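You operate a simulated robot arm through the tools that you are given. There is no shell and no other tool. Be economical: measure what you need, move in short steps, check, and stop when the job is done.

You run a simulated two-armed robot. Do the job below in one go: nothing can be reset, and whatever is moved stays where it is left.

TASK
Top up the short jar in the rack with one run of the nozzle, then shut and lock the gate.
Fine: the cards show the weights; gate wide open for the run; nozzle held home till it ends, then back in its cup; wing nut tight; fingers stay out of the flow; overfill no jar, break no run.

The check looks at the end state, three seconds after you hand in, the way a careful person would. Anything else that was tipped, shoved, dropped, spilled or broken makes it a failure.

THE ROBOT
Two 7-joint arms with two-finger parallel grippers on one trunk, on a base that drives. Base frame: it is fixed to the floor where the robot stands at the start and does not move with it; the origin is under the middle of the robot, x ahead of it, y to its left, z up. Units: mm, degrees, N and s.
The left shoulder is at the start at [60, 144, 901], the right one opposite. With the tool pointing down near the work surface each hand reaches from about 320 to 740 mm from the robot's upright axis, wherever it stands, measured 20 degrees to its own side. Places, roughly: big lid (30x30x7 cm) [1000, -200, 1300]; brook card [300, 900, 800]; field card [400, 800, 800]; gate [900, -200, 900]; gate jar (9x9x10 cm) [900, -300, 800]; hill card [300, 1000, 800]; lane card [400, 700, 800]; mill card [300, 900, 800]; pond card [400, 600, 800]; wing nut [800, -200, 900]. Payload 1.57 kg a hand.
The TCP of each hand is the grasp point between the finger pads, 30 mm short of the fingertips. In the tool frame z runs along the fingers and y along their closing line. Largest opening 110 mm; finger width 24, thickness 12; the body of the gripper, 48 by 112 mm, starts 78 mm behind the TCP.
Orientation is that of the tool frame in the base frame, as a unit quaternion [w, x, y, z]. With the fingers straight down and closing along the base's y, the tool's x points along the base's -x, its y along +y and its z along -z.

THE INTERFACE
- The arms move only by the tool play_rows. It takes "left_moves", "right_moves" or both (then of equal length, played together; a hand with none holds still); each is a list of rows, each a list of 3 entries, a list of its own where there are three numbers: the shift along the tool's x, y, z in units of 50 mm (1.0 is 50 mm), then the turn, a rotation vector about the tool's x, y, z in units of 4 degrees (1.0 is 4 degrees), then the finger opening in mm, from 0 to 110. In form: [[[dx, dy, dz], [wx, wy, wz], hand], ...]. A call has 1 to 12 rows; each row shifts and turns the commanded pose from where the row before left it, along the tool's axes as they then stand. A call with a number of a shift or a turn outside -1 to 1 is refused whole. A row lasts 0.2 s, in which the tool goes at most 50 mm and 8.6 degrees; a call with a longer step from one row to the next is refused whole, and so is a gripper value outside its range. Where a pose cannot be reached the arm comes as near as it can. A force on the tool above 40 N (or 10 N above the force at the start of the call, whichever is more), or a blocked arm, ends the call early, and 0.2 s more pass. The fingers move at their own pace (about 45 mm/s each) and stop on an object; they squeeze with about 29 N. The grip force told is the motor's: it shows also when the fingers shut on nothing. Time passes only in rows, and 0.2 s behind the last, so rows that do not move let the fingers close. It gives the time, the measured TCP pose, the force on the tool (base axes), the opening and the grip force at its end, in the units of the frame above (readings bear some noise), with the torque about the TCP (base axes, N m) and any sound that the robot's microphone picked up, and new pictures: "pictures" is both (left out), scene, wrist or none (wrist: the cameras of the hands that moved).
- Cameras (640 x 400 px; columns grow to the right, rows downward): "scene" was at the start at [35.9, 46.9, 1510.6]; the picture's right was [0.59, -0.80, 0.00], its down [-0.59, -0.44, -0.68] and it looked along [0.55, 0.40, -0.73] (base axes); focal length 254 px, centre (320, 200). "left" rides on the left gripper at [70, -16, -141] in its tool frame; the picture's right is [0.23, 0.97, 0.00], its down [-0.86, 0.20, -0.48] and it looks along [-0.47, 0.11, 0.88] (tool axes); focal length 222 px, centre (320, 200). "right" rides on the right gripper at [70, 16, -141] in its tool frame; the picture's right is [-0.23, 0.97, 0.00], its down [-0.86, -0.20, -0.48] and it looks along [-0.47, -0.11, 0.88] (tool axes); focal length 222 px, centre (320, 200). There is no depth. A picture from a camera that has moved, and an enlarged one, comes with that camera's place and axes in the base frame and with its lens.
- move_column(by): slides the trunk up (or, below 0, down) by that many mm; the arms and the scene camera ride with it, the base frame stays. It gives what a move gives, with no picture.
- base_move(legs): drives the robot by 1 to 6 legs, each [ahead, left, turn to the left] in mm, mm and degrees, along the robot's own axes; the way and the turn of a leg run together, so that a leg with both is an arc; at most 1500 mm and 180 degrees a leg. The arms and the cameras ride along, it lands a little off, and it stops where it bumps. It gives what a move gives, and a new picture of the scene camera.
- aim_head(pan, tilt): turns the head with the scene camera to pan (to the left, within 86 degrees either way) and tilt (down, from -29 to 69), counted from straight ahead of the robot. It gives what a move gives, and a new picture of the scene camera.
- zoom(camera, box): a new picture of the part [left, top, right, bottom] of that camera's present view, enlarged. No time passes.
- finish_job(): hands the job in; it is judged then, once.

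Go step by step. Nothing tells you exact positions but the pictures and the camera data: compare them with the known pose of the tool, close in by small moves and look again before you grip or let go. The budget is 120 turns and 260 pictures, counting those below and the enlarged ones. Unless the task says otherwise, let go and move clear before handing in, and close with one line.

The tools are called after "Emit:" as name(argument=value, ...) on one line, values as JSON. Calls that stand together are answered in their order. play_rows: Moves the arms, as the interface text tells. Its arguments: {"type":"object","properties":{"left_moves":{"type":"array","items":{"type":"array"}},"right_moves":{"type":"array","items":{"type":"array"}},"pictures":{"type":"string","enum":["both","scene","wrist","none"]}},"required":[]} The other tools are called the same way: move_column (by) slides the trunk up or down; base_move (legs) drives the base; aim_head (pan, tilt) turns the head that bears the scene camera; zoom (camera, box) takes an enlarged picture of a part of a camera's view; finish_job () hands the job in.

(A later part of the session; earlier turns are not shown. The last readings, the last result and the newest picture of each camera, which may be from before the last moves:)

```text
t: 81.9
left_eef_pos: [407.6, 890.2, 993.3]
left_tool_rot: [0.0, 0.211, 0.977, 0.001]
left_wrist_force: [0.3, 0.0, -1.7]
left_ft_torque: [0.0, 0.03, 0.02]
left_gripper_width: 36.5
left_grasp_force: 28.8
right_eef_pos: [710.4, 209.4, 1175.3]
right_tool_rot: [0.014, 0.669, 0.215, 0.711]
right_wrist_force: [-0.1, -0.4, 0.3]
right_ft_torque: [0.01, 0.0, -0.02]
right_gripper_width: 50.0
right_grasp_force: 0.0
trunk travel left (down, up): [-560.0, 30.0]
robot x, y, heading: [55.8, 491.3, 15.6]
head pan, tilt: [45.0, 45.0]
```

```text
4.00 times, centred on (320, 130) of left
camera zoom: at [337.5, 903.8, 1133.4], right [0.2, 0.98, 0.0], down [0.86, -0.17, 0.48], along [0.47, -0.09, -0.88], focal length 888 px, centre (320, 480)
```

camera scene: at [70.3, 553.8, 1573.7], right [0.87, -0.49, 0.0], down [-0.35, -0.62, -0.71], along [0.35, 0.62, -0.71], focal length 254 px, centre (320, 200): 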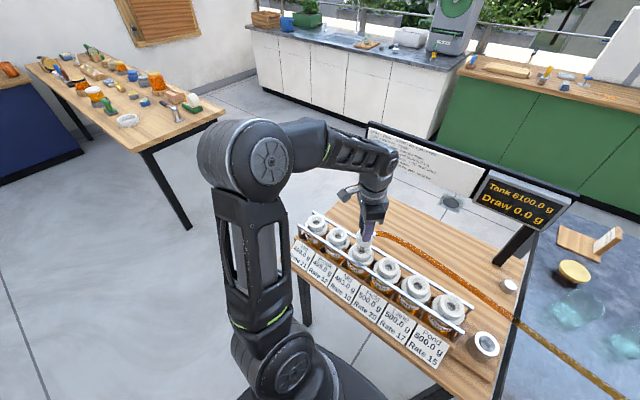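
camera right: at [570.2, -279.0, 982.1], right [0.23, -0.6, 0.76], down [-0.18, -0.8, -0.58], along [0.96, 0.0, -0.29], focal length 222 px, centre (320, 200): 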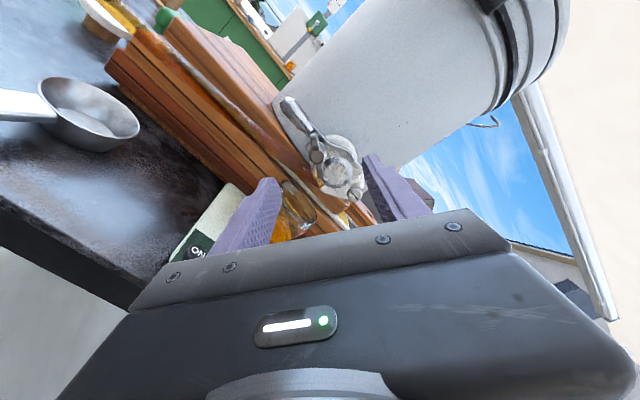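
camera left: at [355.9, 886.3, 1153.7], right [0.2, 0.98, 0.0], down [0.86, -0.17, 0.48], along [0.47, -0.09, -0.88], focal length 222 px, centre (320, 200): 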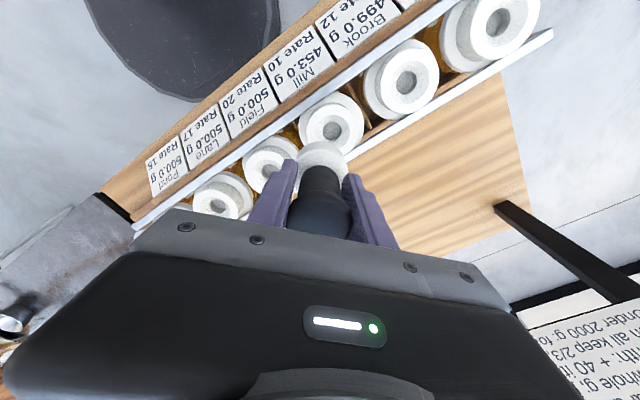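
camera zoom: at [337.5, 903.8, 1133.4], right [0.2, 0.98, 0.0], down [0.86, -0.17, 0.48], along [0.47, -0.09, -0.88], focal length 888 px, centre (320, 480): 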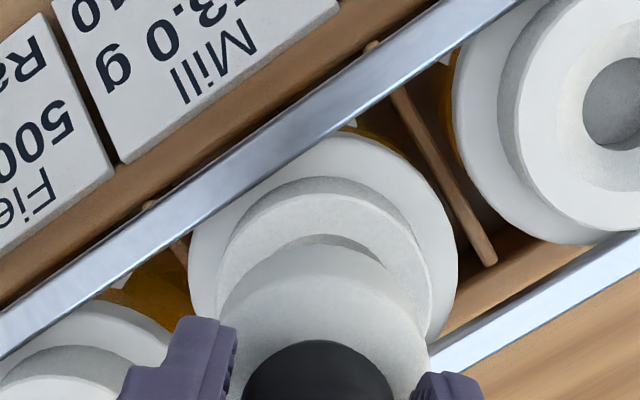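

Aligned from both views. I lower gently in 4–5 mm steps.

Emit:
play_rows(left_moves=[[[0, 0, 0.1], [0, 0, 0], 0], [[0, 0, 0.1], [0, 0, 0], 0], [[0, 0, 0.1], [0, 0, 0], 0], [[0, 0, 0], [0, 0, 0], 0]], pictures="none")

Emit:
zoom(camera="scene", box=[330, 225, 394, 275])

```text
t: 82.9
left_eef_pos: [408.3, 890.8, 978.3]
left_tool_rot: [0.0, 0.211, 0.977, 0.0]
left_wrist_force: [0.0, -0.7, -2.3]
left_ft_torque: [0.01, -0.01, 0.01]
left_gripper_width: 36.6
left_grasp_force: 29.1
right_eef_pos: [710.9, 208.3, 1175.8]
right_tool_rot: [0.014, 0.669, 0.216, 0.711]
right_wrist_force: [-0.3, -0.3, -0.1]
right_ft_torque: [0.03, 0.01, 0.0]
right_gripper_width: 50.2
right_grasp_force: 0.0
trunk travel left (down, up): [-560.0, 30.0]
robot x, y, heading: [57.5, 496.1, 15.4]
head pan, tilt: [45.0, 45.0]
```

```text
8.00 times, centred on (362, 250) of scene
camera zoom: at [70.3, 553.8, 1573.7], right [0.87, -0.49, 0.0], down [-0.35, -0.62, -0.71], along [0.35, 0.62, -0.71], focal length 2030 px, centre (-16, -200)
```

zoom: 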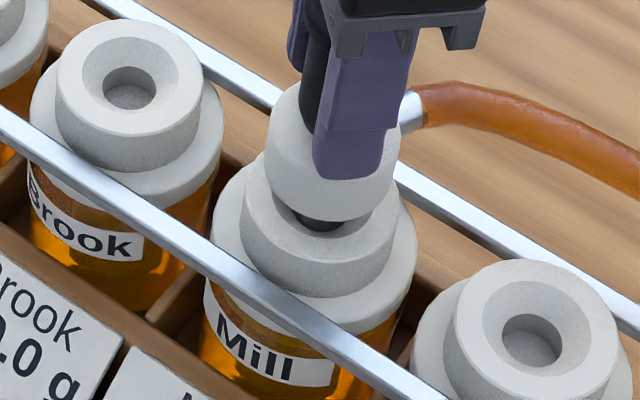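

Emit:
play_rows(left_moves=[[[0, 0, 0.12], [0, 0, 0], 0], [[0, 0, 0.12], [0, 0, 0], 0], [[0, 0, 0], [0, 0, 0], 0]], pictures="none")

Emit:
zoom(camera="scene", box=[330, 225, 394, 275])

```text
t: 83.7
left_eef_pos: [408.0, 890.5, 969.3]
left_tool_rot: [0.001, 0.212, 0.977, 0.001]
left_wrist_force: [-1.0, 1.7, 16.5]
left_ft_torque: [0.1, 0.18, 0.03]
left_gripper_width: 37.0
left_grasp_force: 29.1
right_eef_pos: [710.2, 208.1, 1175.8]
right_tool_rot: [0.013, 0.669, 0.215, 0.711]
right_wrist_force: [-0.3, 0.7, -0.9]
right_ft_torque: [-0.01, -0.01, -0.01]
right_gripper_width: 50.0
right_grasp_force: 0.0
trunk travel left (down, up): [-560.0, 30.0]
robot x, y, heading: [59.9, 493.9, 15.5]
head pan, tilt: [45.0, 45.0]
```

```text
8.00 times, centred on (362, 250) of scene
camera zoom: at [69.0, 552.9, 1574.1], right [0.87, -0.49, 0.0], down [-0.35, -0.62, -0.71], along [0.35, 0.62, -0.71], focal length 2030 px, centre (-16, -200)
```

zoom: 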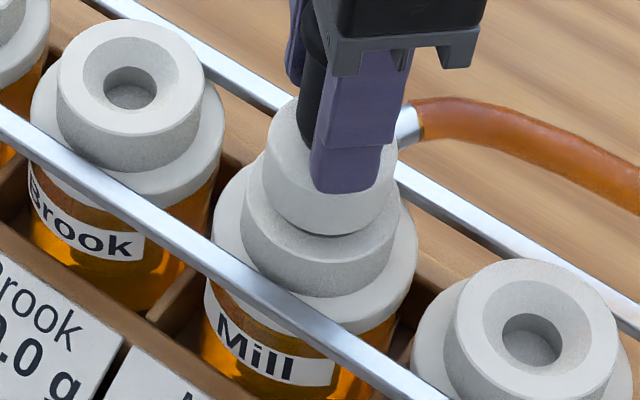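

Contact at about 19 N. I check the sign to see whether the run has begun.

Emit:
zoom(camera="scene", box=[465, 165, 585, 240])

Emit:
play_rows(left_moves=[[[0, 0, 0.04], [0, 0, 0], 0], [[0, 0, 0], [0, 0, 0], 0]], pictures="none")

Emit:
zoom(camera="scene", box=[465, 165, 585, 240])

```text
5.33 times, centred on (525, 202) of scene
camera zoom: at [69.0, 552.9, 1574.1], right [0.87, -0.49, 0.0], down [-0.35, -0.62, -0.71], along [0.35, 0.62, -0.71], focal length 1354 px, centre (-773, 187)
```

zoom: 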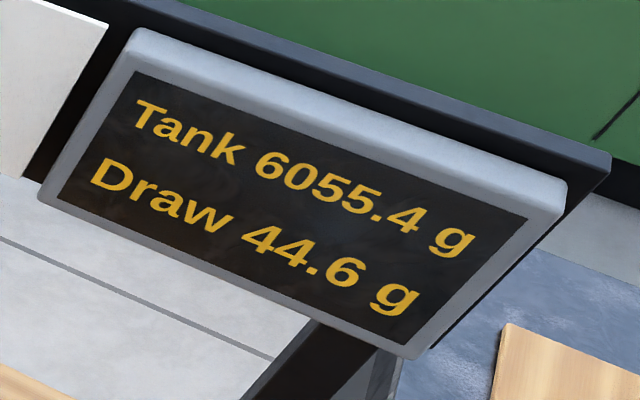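

```text
t: 84.3
left_eef_pos: [407.7, 889.2, 965.0]
left_tool_rot: [0.001, 0.211, 0.978, 0.001]
left_wrist_force: [2.1, 1.3, 20.1]
left_ft_torque: [-0.04, -0.2, 0.02]
left_gripper_width: 37.1
left_grasp_force: 28.9
right_eef_pos: [708.2, 208.3, 1176.2]
right_tool_rot: [0.015, 0.669, 0.214, 0.712]
right_wrist_force: [-0.5, 0.6, -0.5]
right_ft_torque: [0.03, -0.02, 0.0]
right_gripper_width: 50.2
right_grasp_force: 0.0
trunk travel left (down, up): [-560.0, 30.0]
robot x, y, heading: [56.2, 490.8, 15.4]
head pan, tilt: [45.0, 45.0]
```

```text
5.33 times, centred on (525, 202) of scene
camera zoom: at [69.2, 552.5, 1573.9], right [0.87, -0.49, 0.0], down [-0.35, -0.62, -0.71], along [0.35, 0.62, -0.71], focal length 1354 px, centre (-773, 187)
```

zoom: 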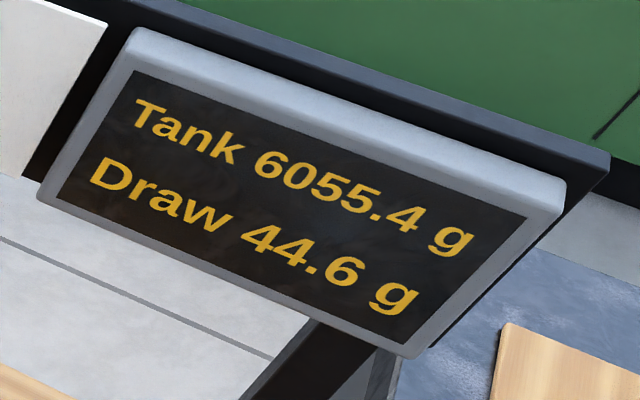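

The draw reads 44.6 g as computed. I hold the nozzle home and watch the card and sounds for the end of the run.

Emit:
zoom(camera="scene", box=[300, 225, 396, 325])

Emit:
play_rows(left_moves=[[[0, 0, 0], [0, 0, 0], 0], [[0, 0, 0], [0, 0, 0], 0], [[0, 0, 0], [0, 0, 0], 0], [[0, 0, 0], [0, 0, 0], 0], [[0, 0, 0], [0, 0, 0], 0], [[0, 0, 0], [0, 0, 0], 0]], pictures="none")

Emit:
zoom(camera="scene", box=[300, 225, 396, 325])

Emit:
zoom(camera="scene", box=[465, 165, 585, 240])

```text
4.00 times, centred on (348, 275) of scene
camera zoom: at [69.2, 552.5, 1573.9], right [0.87, -0.49, 0.0], down [-0.35, -0.62, -0.71], along [0.35, 0.62, -0.71], focal length 1015 px, centre (208, -100)
```

zoom: 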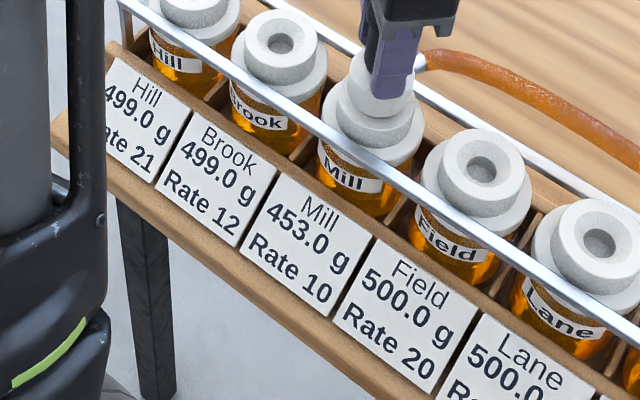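

```text
t: 85.7
left_eef_pos: [406.6, 890.0, 966.1]
left_tool_rot: [0.001, 0.211, 0.978, 0.001]
left_wrist_force: [2.9, -0.5, 19.4]
left_ft_torque: [-0.14, -0.31, 0.01]
left_gripper_width: 36.8
left_grasp_force: 29.0
right_eef_pos: [709.7, 206.9, 1174.2]
right_tool_rot: [0.014, 0.669, 0.215, 0.711]
right_wrist_force: [0.5, 0.6, 0.1]
right_ft_torque: [0.02, 0.01, 0.01]
right_gripper_width: 50.2
right_grasp_force: 0.1
trunk travel left (down, up): [-560.0, 30.0]
robot x, y, heading: [59.4, 492.4, 15.5]
head pan, tilt: [45.0, 45.0]
```

```text
4.00 times, centred on (348, 275) of scene
camera zoom: at [69.5, 552.5, 1573.8], right [0.87, -0.49, 0.0], down [-0.35, -0.62, -0.71], along [0.35, 0.62, -0.71], focal length 1015 px, centre (208, -100)
```

zoom: 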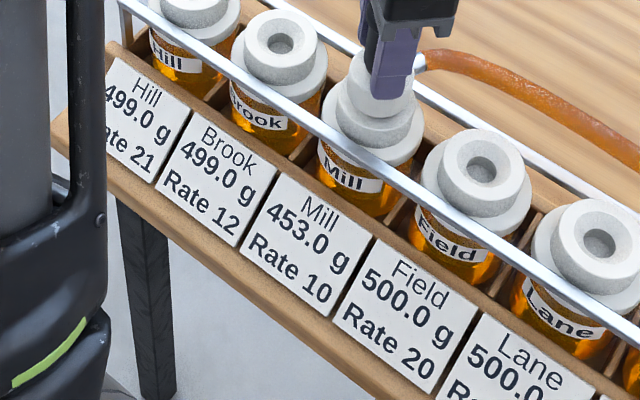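

```text
5.33 times, centred on (525, 202) of scene
camera zoom: at [69.5, 552.5, 1573.8], right [0.87, -0.49, 0.0], down [-0.35, -0.62, -0.71], along [0.35, 0.62, -0.71], focal length 1354 px, centre (-773, 187)
```

zoom: 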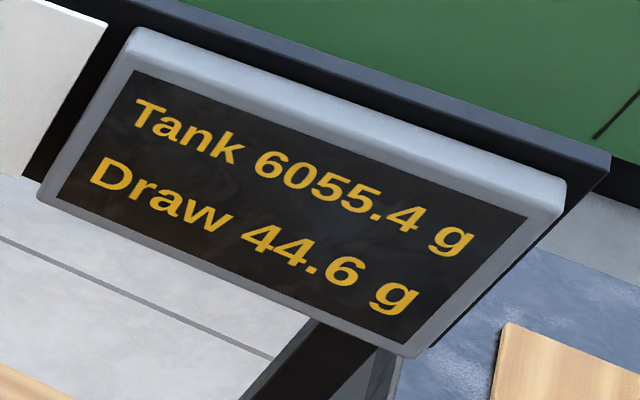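

The card still says 453.0, so the run is still going; I keep holding.

Emit:
play_rows(left_moves=[[[0, 0, 0], [0, 0, 0], 0], [[0, 0, 0], [0, 0, 0], 0], [[0, 0, 0], [0, 0, 0], 0], [[0, 0, 0], [0, 0, 0], 0], [[0, 0, 0], [0, 0, 0], 0], [[0, 0, 0], [0, 0, 0], 0], [[0, 0, 0], [0, 0, 0], 0], [[0, 0, 0], [0, 0, 0], 0], [[0, 0, 0], [0, 0, 0], 0], [[0, 0, 0], [0, 0, 0], 0], [[0, 0, 0], [0, 0, 0], 0], [[0, 0, 0], [0, 0, 0], 0]], pictures="none")

Emit:
zoom(camera="scene", box=[300, 225, 396, 325])

```text
t: 88.3
left_eef_pos: [407.1, 888.8, 965.1]
left_tool_rot: [0.0, 0.211, 0.977, 0.001]
left_wrist_force: [1.4, -0.1, 16.1]
left_ft_torque: [-0.11, -0.19, 0.03]
left_gripper_width: 37.0
left_grasp_force: 29.0
right_eef_pos: [709.4, 207.8, 1174.8]
right_tool_rot: [0.013, 0.669, 0.216, 0.711]
right_wrist_force: [-0.4, 0.2, 0.6]
right_ft_torque: [-0.02, 0.0, -0.01]
right_gripper_width: 50.0
right_grasp_force: 0.0
trunk travel left (down, up): [-560.0, 30.0]
robot x, y, heading: [60.5, 489.9, 15.6]
head pan, tilt: [45.0, 45.0]
```

```text
4.00 times, centred on (348, 275) of scene
camera zoom: at [69.4, 552.6, 1573.8], right [0.87, -0.49, 0.0], down [-0.35, -0.62, -0.71], along [0.35, 0.62, -0.71], focal length 1015 px, centre (208, -100)
```

zoom: 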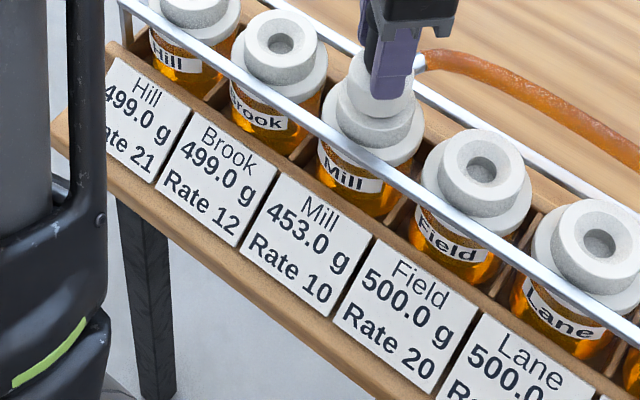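

Emit:
play_rows(left_moves=[[[0, 0, 0], [0, 0, 0], 0], [[0, 0, 0], [0, 0, 0], 0], [[0, 0, 0], [0, 0, 0], 0], [[0, 0, 0], [0, 0, 0], 0], [[0, 0, 0], [0, 0, 0], 0], [[0, 0, 0], [0, 0, 0], 0], [[0, 0, 0], [0, 0, 0], 0], [[0, 0, 0], [0, 0, 0], 0], [[0, 0, 0], [0, 0, 0], 0], [[0, 0, 0], [0, 0, 0], 0], [[0, 0, 0], [0, 0, 0], 0], [[0, 0, 0], [0, 0, 0], 0]], pictures="none")

Emit:
zoom(camera="scene", box=[300, 225, 396, 325])

Emit:
zoom(camera="scene", box=[465, 165, 585, 240])

```text
t: 90.9
left_eef_pos: [406.9, 890.1, 964.7]
left_tool_rot: [0.001, 0.211, 0.977, 0.0]
left_wrist_force: [0.7, 0.7, 14.9]
left_ft_torque: [-0.03, -0.02, 0.0]
left_gripper_width: 36.3
left_grasp_force: 29.1
right_eef_pos: [708.7, 208.9, 1174.9]
right_tool_rot: [0.013, 0.669, 0.216, 0.711]
right_wrist_force: [0.2, 0.6, -0.4]
right_ft_torque: [-0.02, -0.02, -0.02]
right_gripper_width: 49.9
right_grasp_force: 0.1
trunk travel left (down, up): [-560.0, 30.0]
robot x, y, heading: [58.1, 493.3, 15.6]
head pan, tilt: [45.0, 45.0]
```

```text
4.00 times, centred on (348, 275) of scene
camera zoom: at [69.4, 552.8, 1573.8], right [0.87, -0.49, 0.0], down [-0.35, -0.62, -0.71], along [0.35, 0.62, -0.71], focal length 1015 px, centre (208, -100)
```

zoom: 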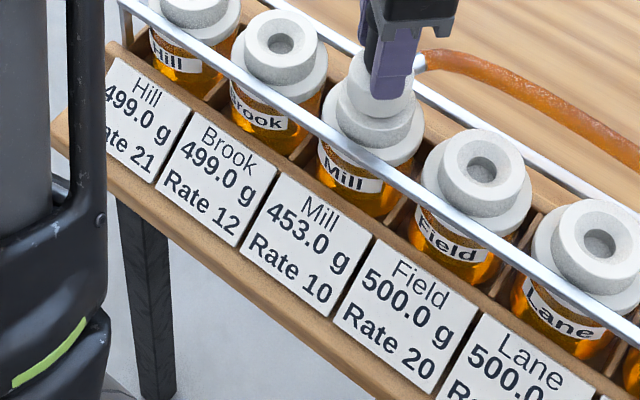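

```text
5.33 times, centred on (525, 202) of scene
camera zoom: at [69.4, 552.8, 1573.8], right [0.87, -0.49, 0.0], down [-0.35, -0.62, -0.71], along [0.35, 0.62, -0.71], focal length 1354 px, centre (-773, 187)
```

zoom: 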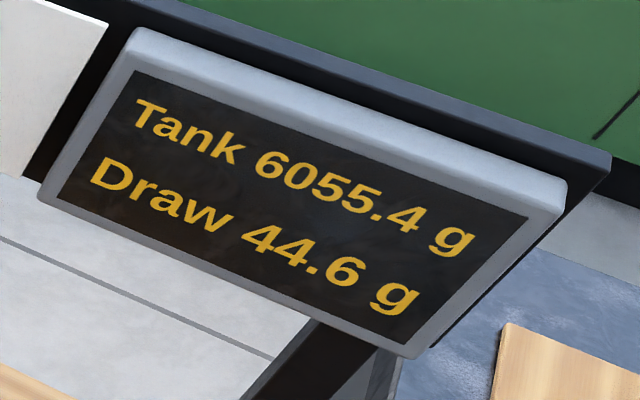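

No end sign yet. I keep holding with a touch more push.

Emit:
play_rows(left_moves=[[[0, 0, 0.03], [0, 0, 0], 0], [[0, 0, 0], [0, 0, 0], 0], [[0, 0, 0], [0, 0, 0], 0], [[0, 0, 0], [0, 0, 0], 0], [[0, 0, 0], [0, 0, 0], 0], [[0, 0, 0], [0, 0, 0], 0], [[0, 0, 0], [0, 0, 0], 0], [[0, 0, 0], [0, 0, 0], 0], [[0, 0, 0], [0, 0, 0], 0], [[0, 0, 0], [0, 0, 0], 0], [[0, 0, 0], [0, 0, 0], 0], [[0, 0, 0], [0, 0, 0], 0]], pictures="none")

Emit:
play_rows(left_moves=[[[0, 0, 0], [0, 0, 0], 0], [[0, 0, 0], [0, 0, 0], 0], [[0, 0, 0], [0, 0, 0], 0], [[0, 0, 0], [0, 0, 0], 0], [[0, 0, 0], [0, 0, 0], 0], [[0, 0, 0], [0, 0, 0], 0], [[0, 0, 0], [0, 0, 0], 0], [[0, 0, 0], [0, 0, 0], 0], [[0, 0, 0], [0, 0, 0], 0], [[0, 0, 0], [0, 0, 0], 0], [[0, 0, 0], [0, 0, 0], 0], [[0, 0, 0], [0, 0, 0], 0]], pictures="none")

Emit:
zoom(camera="scene", box=[300, 225, 396, 325])

```text
t: 93.5
left_eef_pos: [407.3, 890.2, 965.7]
left_tool_rot: [0.002, 0.211, 0.978, 0.001]
left_wrist_force: [0.6, 3.4, 38.4]
left_ft_torque: [0.22, -0.03, 0.0]
left_gripper_width: 36.6
left_grasp_force: 29.4
right_eef_pos: [708.0, 206.9, 1175.2]
right_tool_rot: [0.014, 0.669, 0.214, 0.712]
right_wrist_force: [-1.0, -0.1, 0.2]
right_ft_torque: [0.0, 0.0, 0.01]
right_gripper_width: 50.3
right_grasp_force: 0.1
trunk travel left (down, up): [-560.0, 30.0]
robot x, y, heading: [59.2, 486.8, 15.5]
head pan, tilt: [45.0, 45.0]
```

```text
t: 96.1
left_eef_pos: [407.1, 889.7, 964.2]
left_tool_rot: [0.001, 0.211, 0.977, 0.001]
left_wrist_force: [1.0, 2.9, 38.1]
left_ft_torque: [0.1, -0.06, 0.02]
left_gripper_width: 36.6
left_grasp_force: 28.8
right_eef_pos: [708.9, 207.6, 1175.6]
right_tool_rot: [0.014, 0.669, 0.214, 0.712]
right_wrist_force: [0.3, 0.8, 0.0]
right_ft_torque: [-0.01, -0.02, -0.01]
right_gripper_width: 50.2
right_grasp_force: 0.1
trunk travel left (down, up): [-560.0, 30.0]
robot x, y, heading: [55.4, 493.4, 15.7]
head pan, tilt: [45.0, 45.0]
```

```text
4.00 times, centred on (348, 275) of scene
camera zoom: at [68.0, 551.6, 1573.9], right [0.87, -0.49, 0.0], down [-0.35, -0.61, -0.71], along [0.35, 0.62, -0.71], focal length 1015 px, centre (208, -100)
```

zoom: 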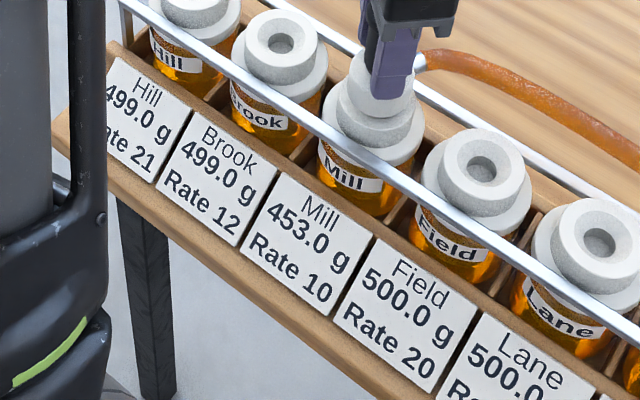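

Emit:
play_rows(left_moves=[[[0, 0, -0.01], [0, 0, 0], 0], [[0, 0, 0], [0, 0, 0], 0], [[0, 0, 0], [0, 0, 0], 0], [[0, 0, 0], [0, 0, 0], 0], [[0, 0, 0], [0, 0, 0], 0], [[0, 0, 0], [0, 0, 0], 0], [[0, 0, 0], [0, 0, 0], 0], [[0, 0, 0], [0, 0, 0], 0], [[0, 0, 0], [0, 0, 0], 0], [[0, 0, 0], [0, 0, 0], 0], [[0, 0, 0], [0, 0, 0], 0], [[0, 0, 0], [0, 0, 0], 0]], pictures="none")

Emit:
play_rows(left_moves=[[[0, 0, 0], [0, 0, 0], 0], [[0, 0, 0], [0, 0, 0], 0], [[0, 0, 0], [0, 0, 0], 0], [[0, 0, 0], [0, 0, 0], 0], [[0, 0, 0], [0, 0, 0], 0], [[0, 0, 0], [0, 0, 0], 0], [[0, 0, 0], [0, 0, 0], 0], [[0, 0, 0], [0, 0, 0], 0], [[0, 0, 0], [0, 0, 0], 0], [[0, 0, 0], [0, 0, 0], 0], [[0, 0, 0], [0, 0, 0], 0], [[0, 0, 0], [0, 0, 0], 0]], pictures="none")

Emit:
play_rows(left_moves=[[[0, 0, 0], [0, 0, 0], 0], [[0, 0, 0], [0, 0, 0], 0], [[0, 0, 0], [0, 0, 0], 0], [[0, 0, 0], [0, 0, 0], 0], [[0, 0, 0], [0, 0, 0], 0], [[0, 0, 0], [0, 0, 0], 0], [[0, 0, 0], [0, 0, 0], 0], [[0, 0, 0], [0, 0, 0], 0], [[0, 0, 0], [0, 0, 0], 0], [[0, 0, 0], [0, 0, 0], 0], [[0, 0, 0], [0, 0, 0], 0], [[0, 0, 0], [0, 0, 0], 0]], pictures="scene")

Emit:
zoom(camera="scene", box=[300, 225, 396, 325])

```text
t: 98.7
left_eef_pos: [406.9, 889.8, 965.5]
left_tool_rot: [0.002, 0.211, 0.977, 0.0]
left_wrist_force: [2.0, 3.2, 29.5]
left_ft_torque: [0.11, -0.21, 0.0]
left_gripper_width: 36.8
left_grasp_force: 29.2
right_eef_pos: [708.9, 206.7, 1176.0]
right_tool_rot: [0.014, 0.669, 0.214, 0.712]
right_wrist_force: [-0.1, -0.1, -0.7]
right_ft_torque: [-0.02, 0.03, -0.01]
right_gripper_width: 50.0
right_grasp_force: 0.1
trunk travel left (down, up): [-560.0, 30.0]
robot x, y, heading: [59.2, 492.0, 16.0]
head pan, tilt: [45.0, 45.0]
```

```text
t: 101.3
left_eef_pos: [407.3, 889.3, 963.7]
left_tool_rot: [0.001, 0.211, 0.977, 0.001]
left_wrist_force: [2.3, 3.3, 29.5]
left_ft_torque: [0.16, -0.24, -0.01]
left_gripper_width: 36.5
left_grasp_force: 28.4
right_eef_pos: [710.0, 207.6, 1175.3]
right_tool_rot: [0.013, 0.669, 0.215, 0.711]
right_wrist_force: [0.5, -0.1, -0.1]
right_ft_torque: [0.0, 0.01, -0.03]
right_gripper_width: 50.2
right_grasp_force: 0.0
trunk travel left (down, up): [-560.0, 30.0]
robot x, y, heading: [52.1, 492.2, 15.3]
head pan, tilt: [45.0, 45.0]
```

```text
t: 103.9
left_eef_pos: [408.0, 890.7, 964.9]
left_tool_rot: [0.001, 0.211, 0.977, 0.001]
left_wrist_force: [1.9, 2.6, 29.9]
left_ft_torque: [0.15, -0.23, 0.02]
left_gripper_width: 36.7
left_grasp_force: 28.8
right_eef_pos: [709.0, 207.9, 1175.5]
right_tool_rot: [0.014, 0.669, 0.215, 0.711]
right_wrist_force: [-0.3, 0.5, 0.4]
right_ft_torque: [-0.02, -0.02, -0.01]
right_gripper_width: 50.2
right_grasp_force: 0.1
trunk travel left (down, up): [-560.0, 30.0]
robot x, y, heading: [55.7, 492.2, 15.5]
head pan, tilt: [45.0, 45.0]
camera scene: at [68.7, 552.1, 1573.9], right [0.87, -0.49, 0.0], down [-0.35, -0.62, -0.71], along [0.35, 0.62, -0.71], focal length 254 px, centre (320, 200)
```

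scene: 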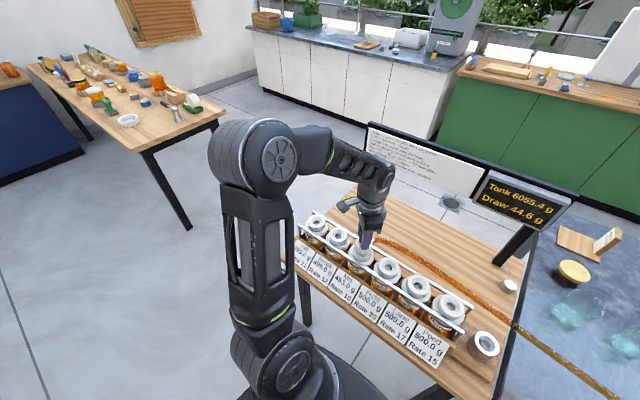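

```text
4.00 times, centred on (348, 275) of scene
camera zoom: at [68.7, 552.1, 1573.9], right [0.87, -0.49, 0.0], down [-0.35, -0.62, -0.71], along [0.35, 0.62, -0.71], focal length 1015 px, centre (208, -100)
```

zoom: 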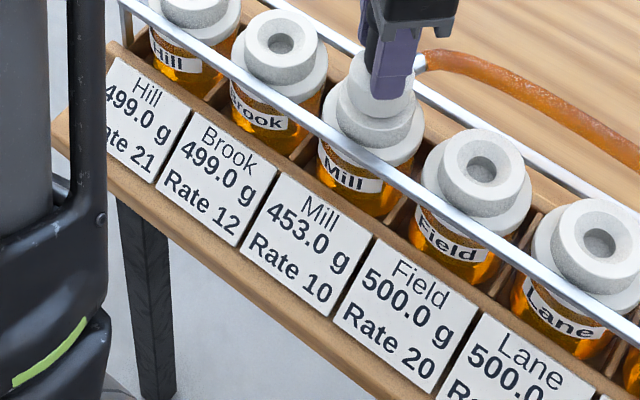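

The displays are static now and the card seems to be fixed print. I'll hold on a good while longer to be sure the run is over.

Emit:
play_rows(left_moves=[[[0, 0, 0], [0, 0, 0], 0], [[0, 0, 0], [0, 0, 0], 0], [[0, 0, 0], [0, 0, 0], 0], [[0, 0, 0], [0, 0, 0], 0], [[0, 0, 0], [0, 0, 0], 0], [[0, 0, 0], [0, 0, 0], 0], [[0, 0, 0], [0, 0, 0], 0], [[0, 0, 0], [0, 0, 0], 0], [[0, 0, 0], [0, 0, 0], 0], [[0, 0, 0], [0, 0, 0], 0], [[0, 0, 0], [0, 0, 0], 0], [[0, 0, 0], [0, 0, 0], 0]], pictures="none")

Emit:
play_rows(left_moves=[[[0, 0, 0], [0, 0, 0], 0], [[0, 0, 0], [0, 0, 0], 0], [[0, 0, 0], [0, 0, 0], 0], [[0, 0, 0], [0, 0, 0], 0], [[0, 0, 0], [0, 0, 0], 0], [[0, 0, 0], [0, 0, 0], 0], [[0, 0, 0], [0, 0, 0], 0], [[0, 0, 0], [0, 0, 0], 0], [[0, 0, 0], [0, 0, 0], 0], [[0, 0, 0], [0, 0, 0], 0], [[0, 0, 0], [0, 0, 0], 0], [[0, 0, 0], [0, 0, 0], 0]], pictures="none")

Emit:
play_rows(left_moves=[[[0, 0, 0], [0, 0, 0], 0], [[0, 0, 0], [0, 0, 0], 0], [[0, 0, 0], [0, 0, 0], 0], [[0, 0, 0], [0, 0, 0], 0], [[0, 0, 0], [0, 0, 0], 0], [[0, 0, 0], [0, 0, 0], 0], [[0, 0, 0], [0, 0, 0], 0], [[0, 0, 0], [0, 0, 0], 0], [[0, 0, 0], [0, 0, 0], 0], [[0, 0, 0], [0, 0, 0], 0], [[0, 0, 0], [0, 0, 0], 0], [[0, 0, 0], [0, 0, 0], 0]], pictures="none")

Emit:
zoom(camera="scene", box=[300, 185, 612, 335])

```text
t: 106.5
left_eef_pos: [406.5, 889.6, 965.0]
left_tool_rot: [0.001, 0.212, 0.977, 0.0]
left_wrist_force: [1.8, 2.9, 30.0]
left_ft_torque: [0.15, -0.23, 0.01]
left_gripper_width: 36.8
left_grasp_force: 29.1
right_eef_pos: [709.0, 207.4, 1175.4]
right_tool_rot: [0.015, 0.669, 0.213, 0.712]
right_wrist_force: [0.1, -0.4, -0.7]
right_ft_torque: [0.02, 0.01, -0.01]
right_gripper_width: 50.4
right_grasp_force: 0.1
trunk travel left (down, up): [-560.0, 30.0]
robot x, y, heading: [54.9, 491.4, 15.6]
head pan, tilt: [45.0, 45.0]
```

```text
t: 109.1
left_eef_pos: [406.8, 889.9, 964.7]
left_tool_rot: [0.001, 0.211, 0.977, 0.0]
left_wrist_force: [2.6, 2.6, 29.8]
left_ft_torque: [0.09, -0.22, 0.01]
left_gripper_width: 36.5
left_grasp_force: 28.9
right_eef_pos: [709.5, 207.7, 1175.7]
right_tool_rot: [0.014, 0.669, 0.214, 0.711]
right_wrist_force: [0.9, -0.1, -0.7]
right_ft_torque: [0.01, -0.05, 0.02]
right_gripper_width: 49.6
right_grasp_force: 0.1
trunk travel left (down, up): [-560.0, 30.0]
robot x, y, heading: [58.0, 493.2, 15.6]
head pan, tilt: [45.0, 45.0]
```

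```text
t: 111.7
left_eef_pos: [407.3, 889.4, 964.6]
left_tool_rot: [0.001, 0.21, 0.978, 0.0]
left_wrist_force: [1.5, 2.4, 30.2]
left_ft_torque: [0.14, -0.18, 0.04]
left_gripper_width: 36.6
left_grasp_force: 28.8
right_eef_pos: [708.2, 208.4, 1174.6]
right_tool_rot: [0.014, 0.669, 0.215, 0.712]
right_wrist_force: [0.4, 0.6, 0.3]
right_ft_torque: [0.0, -0.02, -0.01]
right_gripper_width: 50.1
right_grasp_force: 0.0
trunk travel left (down, up): [-560.0, 30.0]
robot x, y, heading: [57.7, 489.7, 15.5]
head pan, tilt: [45.0, 45.0]
```

```text
2.05 times, centred on (456, 260) of scene
camera zoom: at [68.7, 552.1, 1573.9], right [0.87, -0.49, 0.0], down [-0.35, -0.62, -0.71], along [0.35, 0.62, -0.71], focal length 521 px, centre (41, 77)
```

zoom: 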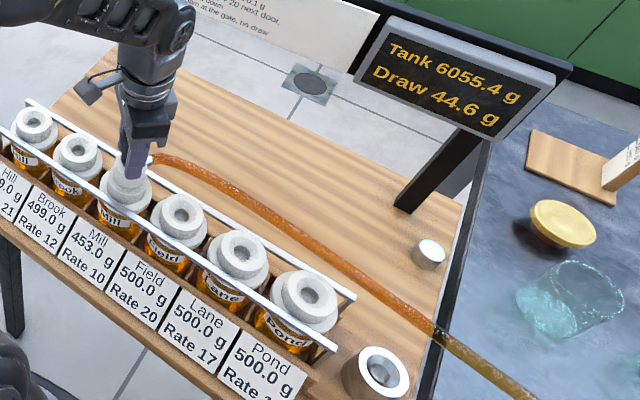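

Emit:
zoom(camera="scene", box=[330, 225, 394, 275])

Emit:
play_rows(left_moves=[[[0, 0, 0], [0, 0, 0], 0], [[0, 0, 0], [0, 0, 0], 0], [[0, 0, 0], [0, 0, 0], 0], [[0, 0, 0], [0, 0, 0], 0], [[0, 0, 0], [0, 0, 0], 0], [[0, 0, 0], [0, 0, 0], 0], [[0, 0, 0], [0, 0, 0], 0], [[0, 0, 0], [0, 0, 0], 0], [[0, 0, 0], [0, 0, 0], 0], [[0, 0, 0], [0, 0, 0], 0], [[0, 0, 0], [0, 0, 0], 0], [[0, 0, 0], [0, 0, 0], 0]], pictures="none")

Emit:
play_rows(left_moves=[[[0, 0, 0], [0, 0, 0], 0], [[0, 0, 0], [0, 0, 0], 0], [[0, 0, 0], [0, 0, 0], 0], [[0, 0, 0], [0, 0, 0], 0], [[0, 0, 0], [0, 0, 0], 0], [[0, 0, 0], [0, 0, 0], 0], [[0, 0, 0], [0, 0, 0], 0], [[0, 0, 0], [0, 0, 0], 0], [[0, 0, 0], [0, 0, 0], 0], [[0, 0, 0], [0, 0, 0], 0], [[0, 0, 0], [0, 0, 0], 0], [[0, 0, 0], [0, 0, 0], 0]], pictures="none")

Emit:
play_rows(left_moves=[[[0, 0, 0], [0, 0, 0], 0], [[0, 0, 0], [0, 0, 0], 0], [[0, 0, 0], [0, 0, 0], 0], [[0, 0, 0], [0, 0, 0], 0], [[0, 0, 0], [0, 0, 0], 0], [[0, 0, 0], [0, 0, 0], 0], [[0, 0, 0], [0, 0, 0], 0], [[0, 0, 0], [0, 0, 0], 0], [[0, 0, 0], [0, 0, 0], 0], [[0, 0, 0], [0, 0, 0], 0], [[0, 0, 0], [0, 0, 0], 0], [[0, 0, 0], [0, 0, 0], 0]], pictures="none")

Emit:
zoom(camera="scene", box=[300, 225, 396, 325])

```text
8.00 times, centred on (362, 250) of scene
camera zoom: at [68.7, 552.1, 1573.9], right [0.87, -0.49, 0.0], down [-0.35, -0.62, -0.71], along [0.35, 0.62, -0.71], focal length 2030 px, centre (-16, -200)
```

zoom: 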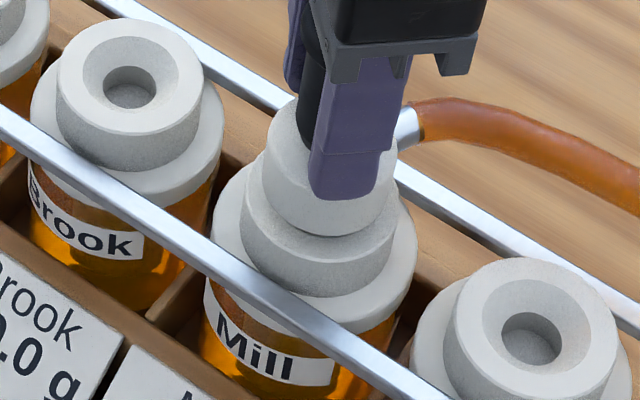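

```text
t: 114.3
left_eef_pos: [407.3, 889.5, 964.2]
left_tool_rot: [0.001, 0.211, 0.977, 0.0]
left_wrist_force: [1.8, 2.3, 30.2]
left_ft_torque: [0.14, -0.18, 0.0]
left_gripper_width: 36.8
left_grasp_force: 29.0
right_eef_pos: [708.6, 207.5, 1176.8]
right_tool_rot: [0.013, 0.669, 0.214, 0.712]
right_wrist_force: [0.6, 0.1, 0.3]
right_ft_torque: [-0.05, -0.03, 0.0]
right_gripper_width: 50.0
right_grasp_force: 0.0
trunk travel left (down, up): [-560.0, 30.0]
robot x, y, heading: [59.2, 491.2, 15.6]
head pan, tilt: [45.0, 45.0]
```

```text
t: 116.9
left_eef_pos: [407.9, 890.2, 965.1]
left_tool_rot: [0.001, 0.211, 0.977, 0.001]
left_wrist_force: [1.8, 3.2, 29.3]
left_ft_torque: [0.15, -0.18, 0.0]
left_gripper_width: 36.7
left_grasp_force: 28.9
right_eef_pos: [708.4, 207.4, 1175.8]
right_tool_rot: [0.015, 0.669, 0.214, 0.712]
right_wrist_force: [0.6, 0.0, -0.6]
right_ft_torque: [-0.02, 0.01, 0.0]
right_gripper_width: 50.2
right_grasp_force: 0.0
trunk travel left (down, up): [-560.0, 30.0]
robot x, y, heading: [60.1, 491.7, 15.5]
head pan, tilt: [45.0, 45.0]
```

```text
t: 119.5
left_eef_pos: [407.0, 888.9, 964.9]
left_tool_rot: [0.001, 0.211, 0.977, 0.0]
left_wrist_force: [1.7, 2.5, 30.0]
left_ft_torque: [0.09, -0.17, 0.0]
left_gripper_width: 36.6
left_grasp_force: 29.4
right_eef_pos: [709.0, 208.2, 1175.4]
right_tool_rot: [0.013, 0.669, 0.214, 0.712]
right_wrist_force: [0.1, -1.2, 0.3]
right_ft_torque: [0.0, 0.03, 0.03]
right_gripper_width: 50.2
right_grasp_force: 0.0
trunk travel left (down, up): [-560.0, 30.0]
robot x, y, heading: [51.9, 488.9, 15.5]
head pan, tilt: [45.0, 45.0]
```

```text
4.00 times, centred on (348, 275) of scene
camera zoom: at [68.6, 552.0, 1573.9], right [0.87, -0.49, 0.0], down [-0.35, -0.62, -0.71], along [0.35, 0.62, -0.71], focal length 1015 px, centre (208, -100)
```

zoom: 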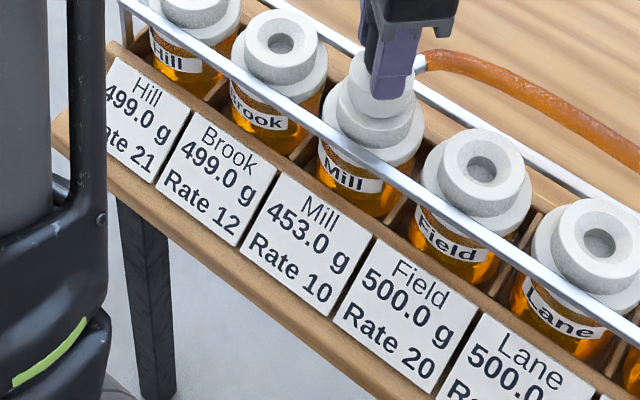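

Held home for some 35 s with the draw logged at 44.6 g, so the run is well over. I lift the nozzle straight out and carry it back toward its cup.

Emit:
play_rows(left_moves=[[[0, 0, -0.2], [0, 0, 0], 0], [[0, 0, -0.5], [0, 0, 0], 0], [[0, 0, -0.5], [0, 0, 0], 0], [[0, 0, 0], [0, 0, 0], 0]], pictures="scene")

Emit:
zoom(camera="scene", box=[300, 205, 460, 325])

```text
t: 120.5
left_eef_pos: [406.2, 890.3, 1022.4]
left_tool_rot: [-0.001, 0.211, 0.977, -0.001]
left_wrist_force: [-0.1, 0.1, -2.7]
left_ft_torque: [-0.05, -0.01, 0.0]
left_gripper_width: 36.6
left_grasp_force: 28.6
right_eef_pos: [710.1, 209.5, 1173.9]
right_tool_rot: [0.014, 0.669, 0.216, 0.711]
right_wrist_force: [-0.8, 0.1, 0.0]
right_ft_torque: [-0.04, -0.03, -0.01]
right_gripper_width: 50.3
right_grasp_force: 0.1
trunk travel left (down, up): [-560.0, 30.0]
robot x, y, heading: [56.3, 492.3, 15.2]
head pan, tilt: [45.0, 45.0]
camera scene: at [70.5, 553.9, 1573.7], right [0.87, -0.49, 0.0], down [-0.35, -0.62, -0.71], along [0.35, 0.62, -0.71], focal length 254 px, centre (320, 200)
```

scene: 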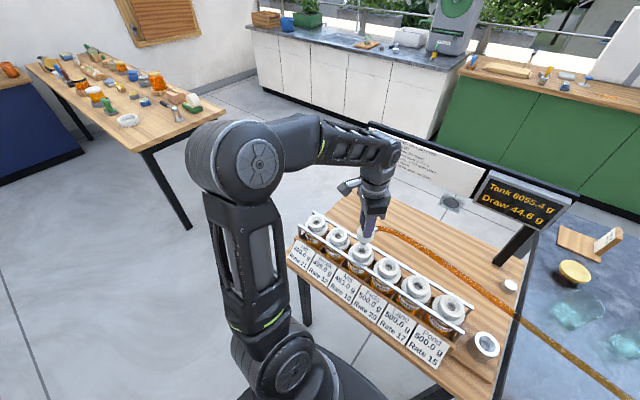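

```text
3.33 times, centred on (380, 265) of scene
camera zoom: at [70.5, 553.9, 1573.7], right [0.87, -0.49, 0.0], down [-0.35, -0.62, -0.71], along [0.35, 0.62, -0.71], focal length 846 px, centre (120, -17)
```

zoom: 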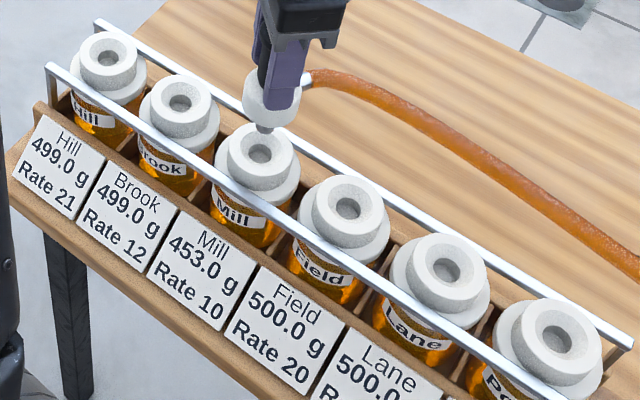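

Emit:
play_rows(left_moves=[[[-0.58, -0.556, 0], [0, 0, 0], 0], [[-0.58, -0.556, 0], [0, 0, 0], 0], [[-0.58, -0.556, 0], [0, 0, 0], 0], [[-0.58, -0.556, 0], [0, 0, 0], 0], [[-0.58, -0.556, 0], [0, 0, 0], 0], [[-0.58, -0.556, 0], [0, 0, 0], 0], [[-0.58, -0.556, 0], [0, 0, 0], 0], [[-0.58, -0.556, 0], [0, 0, 0], 0], [[-0.58, -0.556, 0], [0, 0, 0], 0], [[-0.58, -0.556, 0], [0, 0, 0], 0], [[0, 0, 0], [0, 0, 0], 0]], pictures="none")

Emit:
aim_head(pan=15, tilt=50)

Emit:
zoom(camera="left", box=[240, 60, 440, 185])

```text
t: 122.9
left_eef_pos: [556.7, 517.1, 1022.9]
left_tool_rot: [0.0, 0.211, 0.978, 0.0]
left_wrist_force: [-0.1, 0.4, -2.4]
left_ft_torque: [-0.01, -0.02, 0.0]
left_gripper_width: 36.8
left_grasp_force: 28.8
right_eef_pos: [709.7, 209.1, 1176.2]
right_tool_rot: [0.014, 0.669, 0.216, 0.711]
right_wrist_force: [-0.2, 0.7, -0.2]
right_ft_torque: [0.03, 0.0, 0.0]
right_gripper_width: 50.1
right_grasp_force: 0.1
trunk travel left (down, up): [-560.0, 30.0]
robot x, y, heading: [57.5, 492.8, 15.8]
head pan, tilt: [45.0, 45.0]
```

```text
t: 123.8
left_eef_pos: [555.5, 518.6, 1023.4]
left_tool_rot: [0.0, 0.211, 0.977, 0.0]
left_wrist_force: [0.4, 0.6, -2.7]
left_ft_torque: [0.0, -0.01, 0.05]
left_gripper_width: 36.6
left_grasp_force: 29.1
right_eef_pos: [710.3, 209.6, 1175.1]
right_tool_rot: [0.013, 0.669, 0.215, 0.711]
right_wrist_force: [-1.3, -0.2, -0.7]
right_ft_torque: [-0.04, 0.0, 0.0]
right_gripper_width: 49.8
right_grasp_force: 0.1
trunk travel left (down, up): [-560.0, 30.0]
robot x, y, heading: [59.9, 492.9, 15.7]
head pan, tilt: [15.0, 50.0]
camera scene: at [96.8, 522.0, 1566.8], right [0.51, -0.86, 0.0], down [-0.66, -0.39, -0.64], along [0.55, 0.33, -0.77], focal length 254 px, centre (320, 200)
```

scene: 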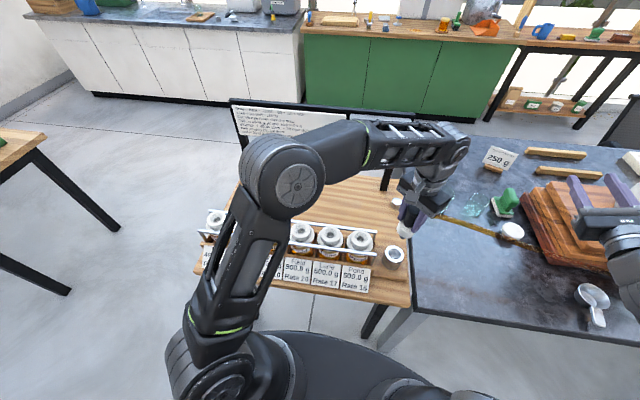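

```text
3.20 times, centred on (340, 122) of left
camera zoom: at [486.2, 530.7, 1163.0], right [0.2, 0.98, 0.0], down [0.86, -0.17, 0.48], along [0.47, -0.09, -0.88], focal length 711 px, centre (256, 448)
```

zoom: 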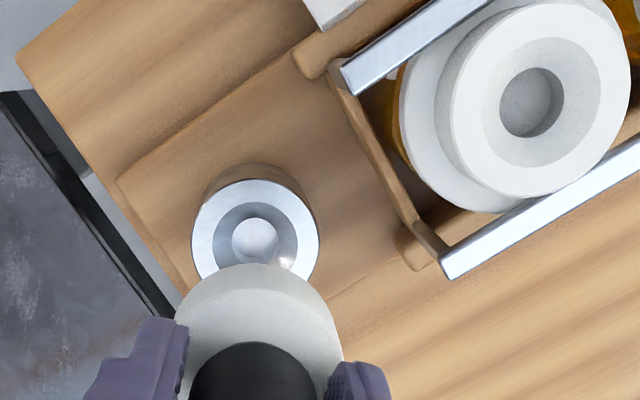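

Back over the cup; a 2 mm trim, then lower most of the way and check.

Emit:
play_rows(left_moves=[[[-0.04, -0.025, 0], [0, 0, 0], 0], [[0, 0, 0.8], [0, 0, 0], 0], [[0, 0, 0.8], [0, 0, 0], 0], [[0, 0, 0], [0, 0, 0], 0]], pictures="none")

Emit:
zoom(camera="left", box=[240, 60, 440, 185])

Emit:
zoom(camera="scene", box=[360, 220, 440, 270])

```text
t: 124.8
left_eef_pos: [558.1, 514.9, 942.4]
left_tool_rot: [0.0, 0.211, 0.977, 0.0]
left_wrist_force: [1.1, 0.7, -1.5]
left_ft_torque: [0.0, 0.05, -0.03]
left_gripper_width: 36.7
left_grasp_force: 29.1
right_eef_pos: [709.9, 209.2, 1175.0]
right_tool_rot: [0.013, 0.669, 0.215, 0.711]
right_wrist_force: [0.7, 0.7, 0.1]
right_ft_torque: [0.02, 0.01, 0.01]
right_gripper_width: 50.1
right_grasp_force: 0.0
trunk travel left (down, up): [-560.0, 30.0]
robot x, y, heading: [56.8, 490.2, 15.5]
head pan, tilt: [15.0, 50.0]
```

```text
3.20 times, centred on (340, 122) of left
camera zoom: at [488.5, 528.7, 1082.6], right [0.19, 0.98, 0.0], down [0.86, -0.17, 0.48], along [0.47, -0.09, -0.88], focal length 711 px, centre (256, 448)
```

zoom: 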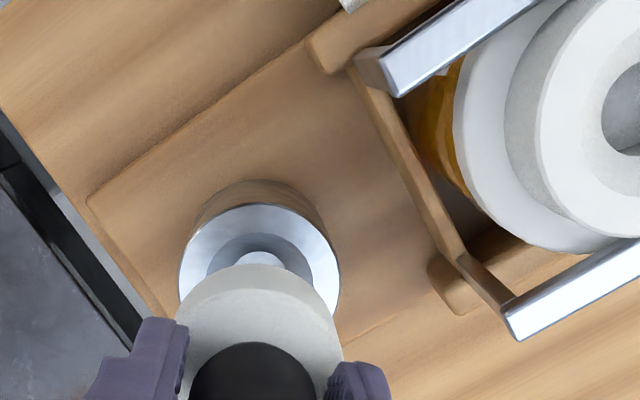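

```text
8.00 times, centred on (400, 245) of scene
camera zoom: at [96.6, 522.1, 1566.8], right [0.51, -0.86, 0.0], down [-0.66, -0.39, -0.64], along [0.55, 0.33, -0.77], focal length 2030 px, centre (-320, -160)
```

zoom: 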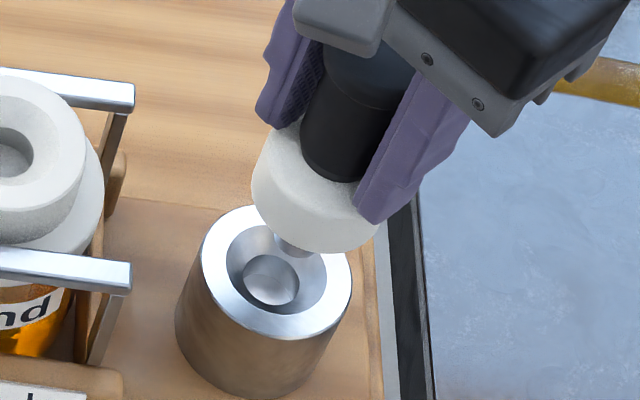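

Aligned. I lower in small steps until it seats.

Emit:
play_rows(left_moves=[[[0, 0, 0.25], [0, 0, 0], 0], [[0, 0, 0.25], [0, 0, 0], 0], [[0, 0, 0.2], [0, 0, 0], 0], [[0, 0, 0.12], [0, 0, 0], 0], [[0, 0, 0], [0, 0, 0], 0]], pictures="none")

Emit:
zoom(camera="scene", box=[360, 220, 440, 270])

```text
t: 126.0
left_eef_pos: [558.7, 516.0, 901.4]
left_tool_rot: [0.0, 0.211, 0.977, 0.0]
left_wrist_force: [0.1, -0.5, -2.3]
left_ft_torque: [0.01, 0.05, 0.03]
left_gripper_width: 36.7
left_grasp_force: 28.7
right_eef_pos: [711.5, 209.4, 1175.7]
right_tool_rot: [0.013, 0.669, 0.215, 0.711]
right_wrist_force: [-0.1, 0.8, -0.1]
right_ft_torque: [-0.02, 0.01, 0.03]
right_gripper_width: 50.1
right_grasp_force: 0.0
trunk travel left (down, up): [-560.0, 30.0]
robot x, y, heading: [56.6, 492.7, 15.4]
head pan, tilt: [15.0, 50.0]
```

```text
8.00 times, centred on (400, 245) of scene
camera zoom: at [96.8, 522.0, 1566.8], right [0.51, -0.86, 0.0], down [-0.66, -0.39, -0.64], along [0.55, 0.33, -0.77], focal length 2030 px, centre (-320, -160)
```

zoom: 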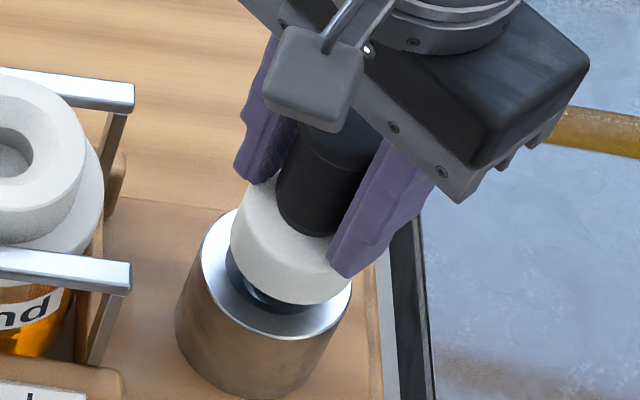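

Emit:
play_rows(left_moves=[[[0, 0, 0.1], [0, 0, 0], 0], [[0, 0, 0.06], [0, 0, 0], 0], [[0, 0, 0.06], [0, 0, 0], 0], [[0, 0, 0.06], [0, 0, 0], 0], [[0, 0, 0], [0, 0, 0], 0]], pictures="none")

Emit:
zoom(camera="scene", box=[360, 220, 440, 270])

```text
t: 127.2
left_eef_pos: [557.9, 515.2, 890.0]
left_tool_rot: [0.001, 0.211, 0.977, 0.0]
left_wrist_force: [-2.5, 2.9, 20.0]
left_ft_torque: [0.27, 0.28, -0.01]
left_gripper_width: 36.8
left_grasp_force: 28.9
right_eef_pos: [708.5, 209.9, 1175.9]
right_tool_rot: [0.015, 0.669, 0.216, 0.711]
right_wrist_force: [-0.2, 0.4, -0.1]
right_ft_torque: [-0.02, -0.01, 0.01]
right_gripper_width: 49.9
right_grasp_force: 0.0
trunk travel left (down, up): [-560.0, 30.0]
robot x, y, heading: [55.7, 493.6, 15.6]
head pan, tilt: [15.0, 50.0]
```

```text
8.00 times, centred on (400, 245) of scene
camera zoom: at [94.6, 522.3, 1567.2], right [0.51, -0.86, 0.0], down [-0.66, -0.39, -0.64], along [0.55, 0.33, -0.77], focal length 2030 px, centre (-320, -160)
```

zoom: 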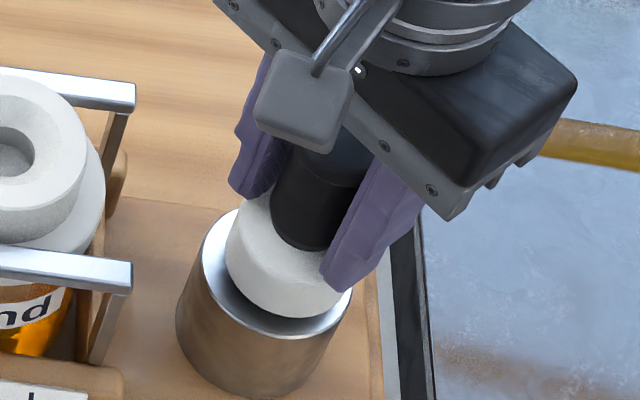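

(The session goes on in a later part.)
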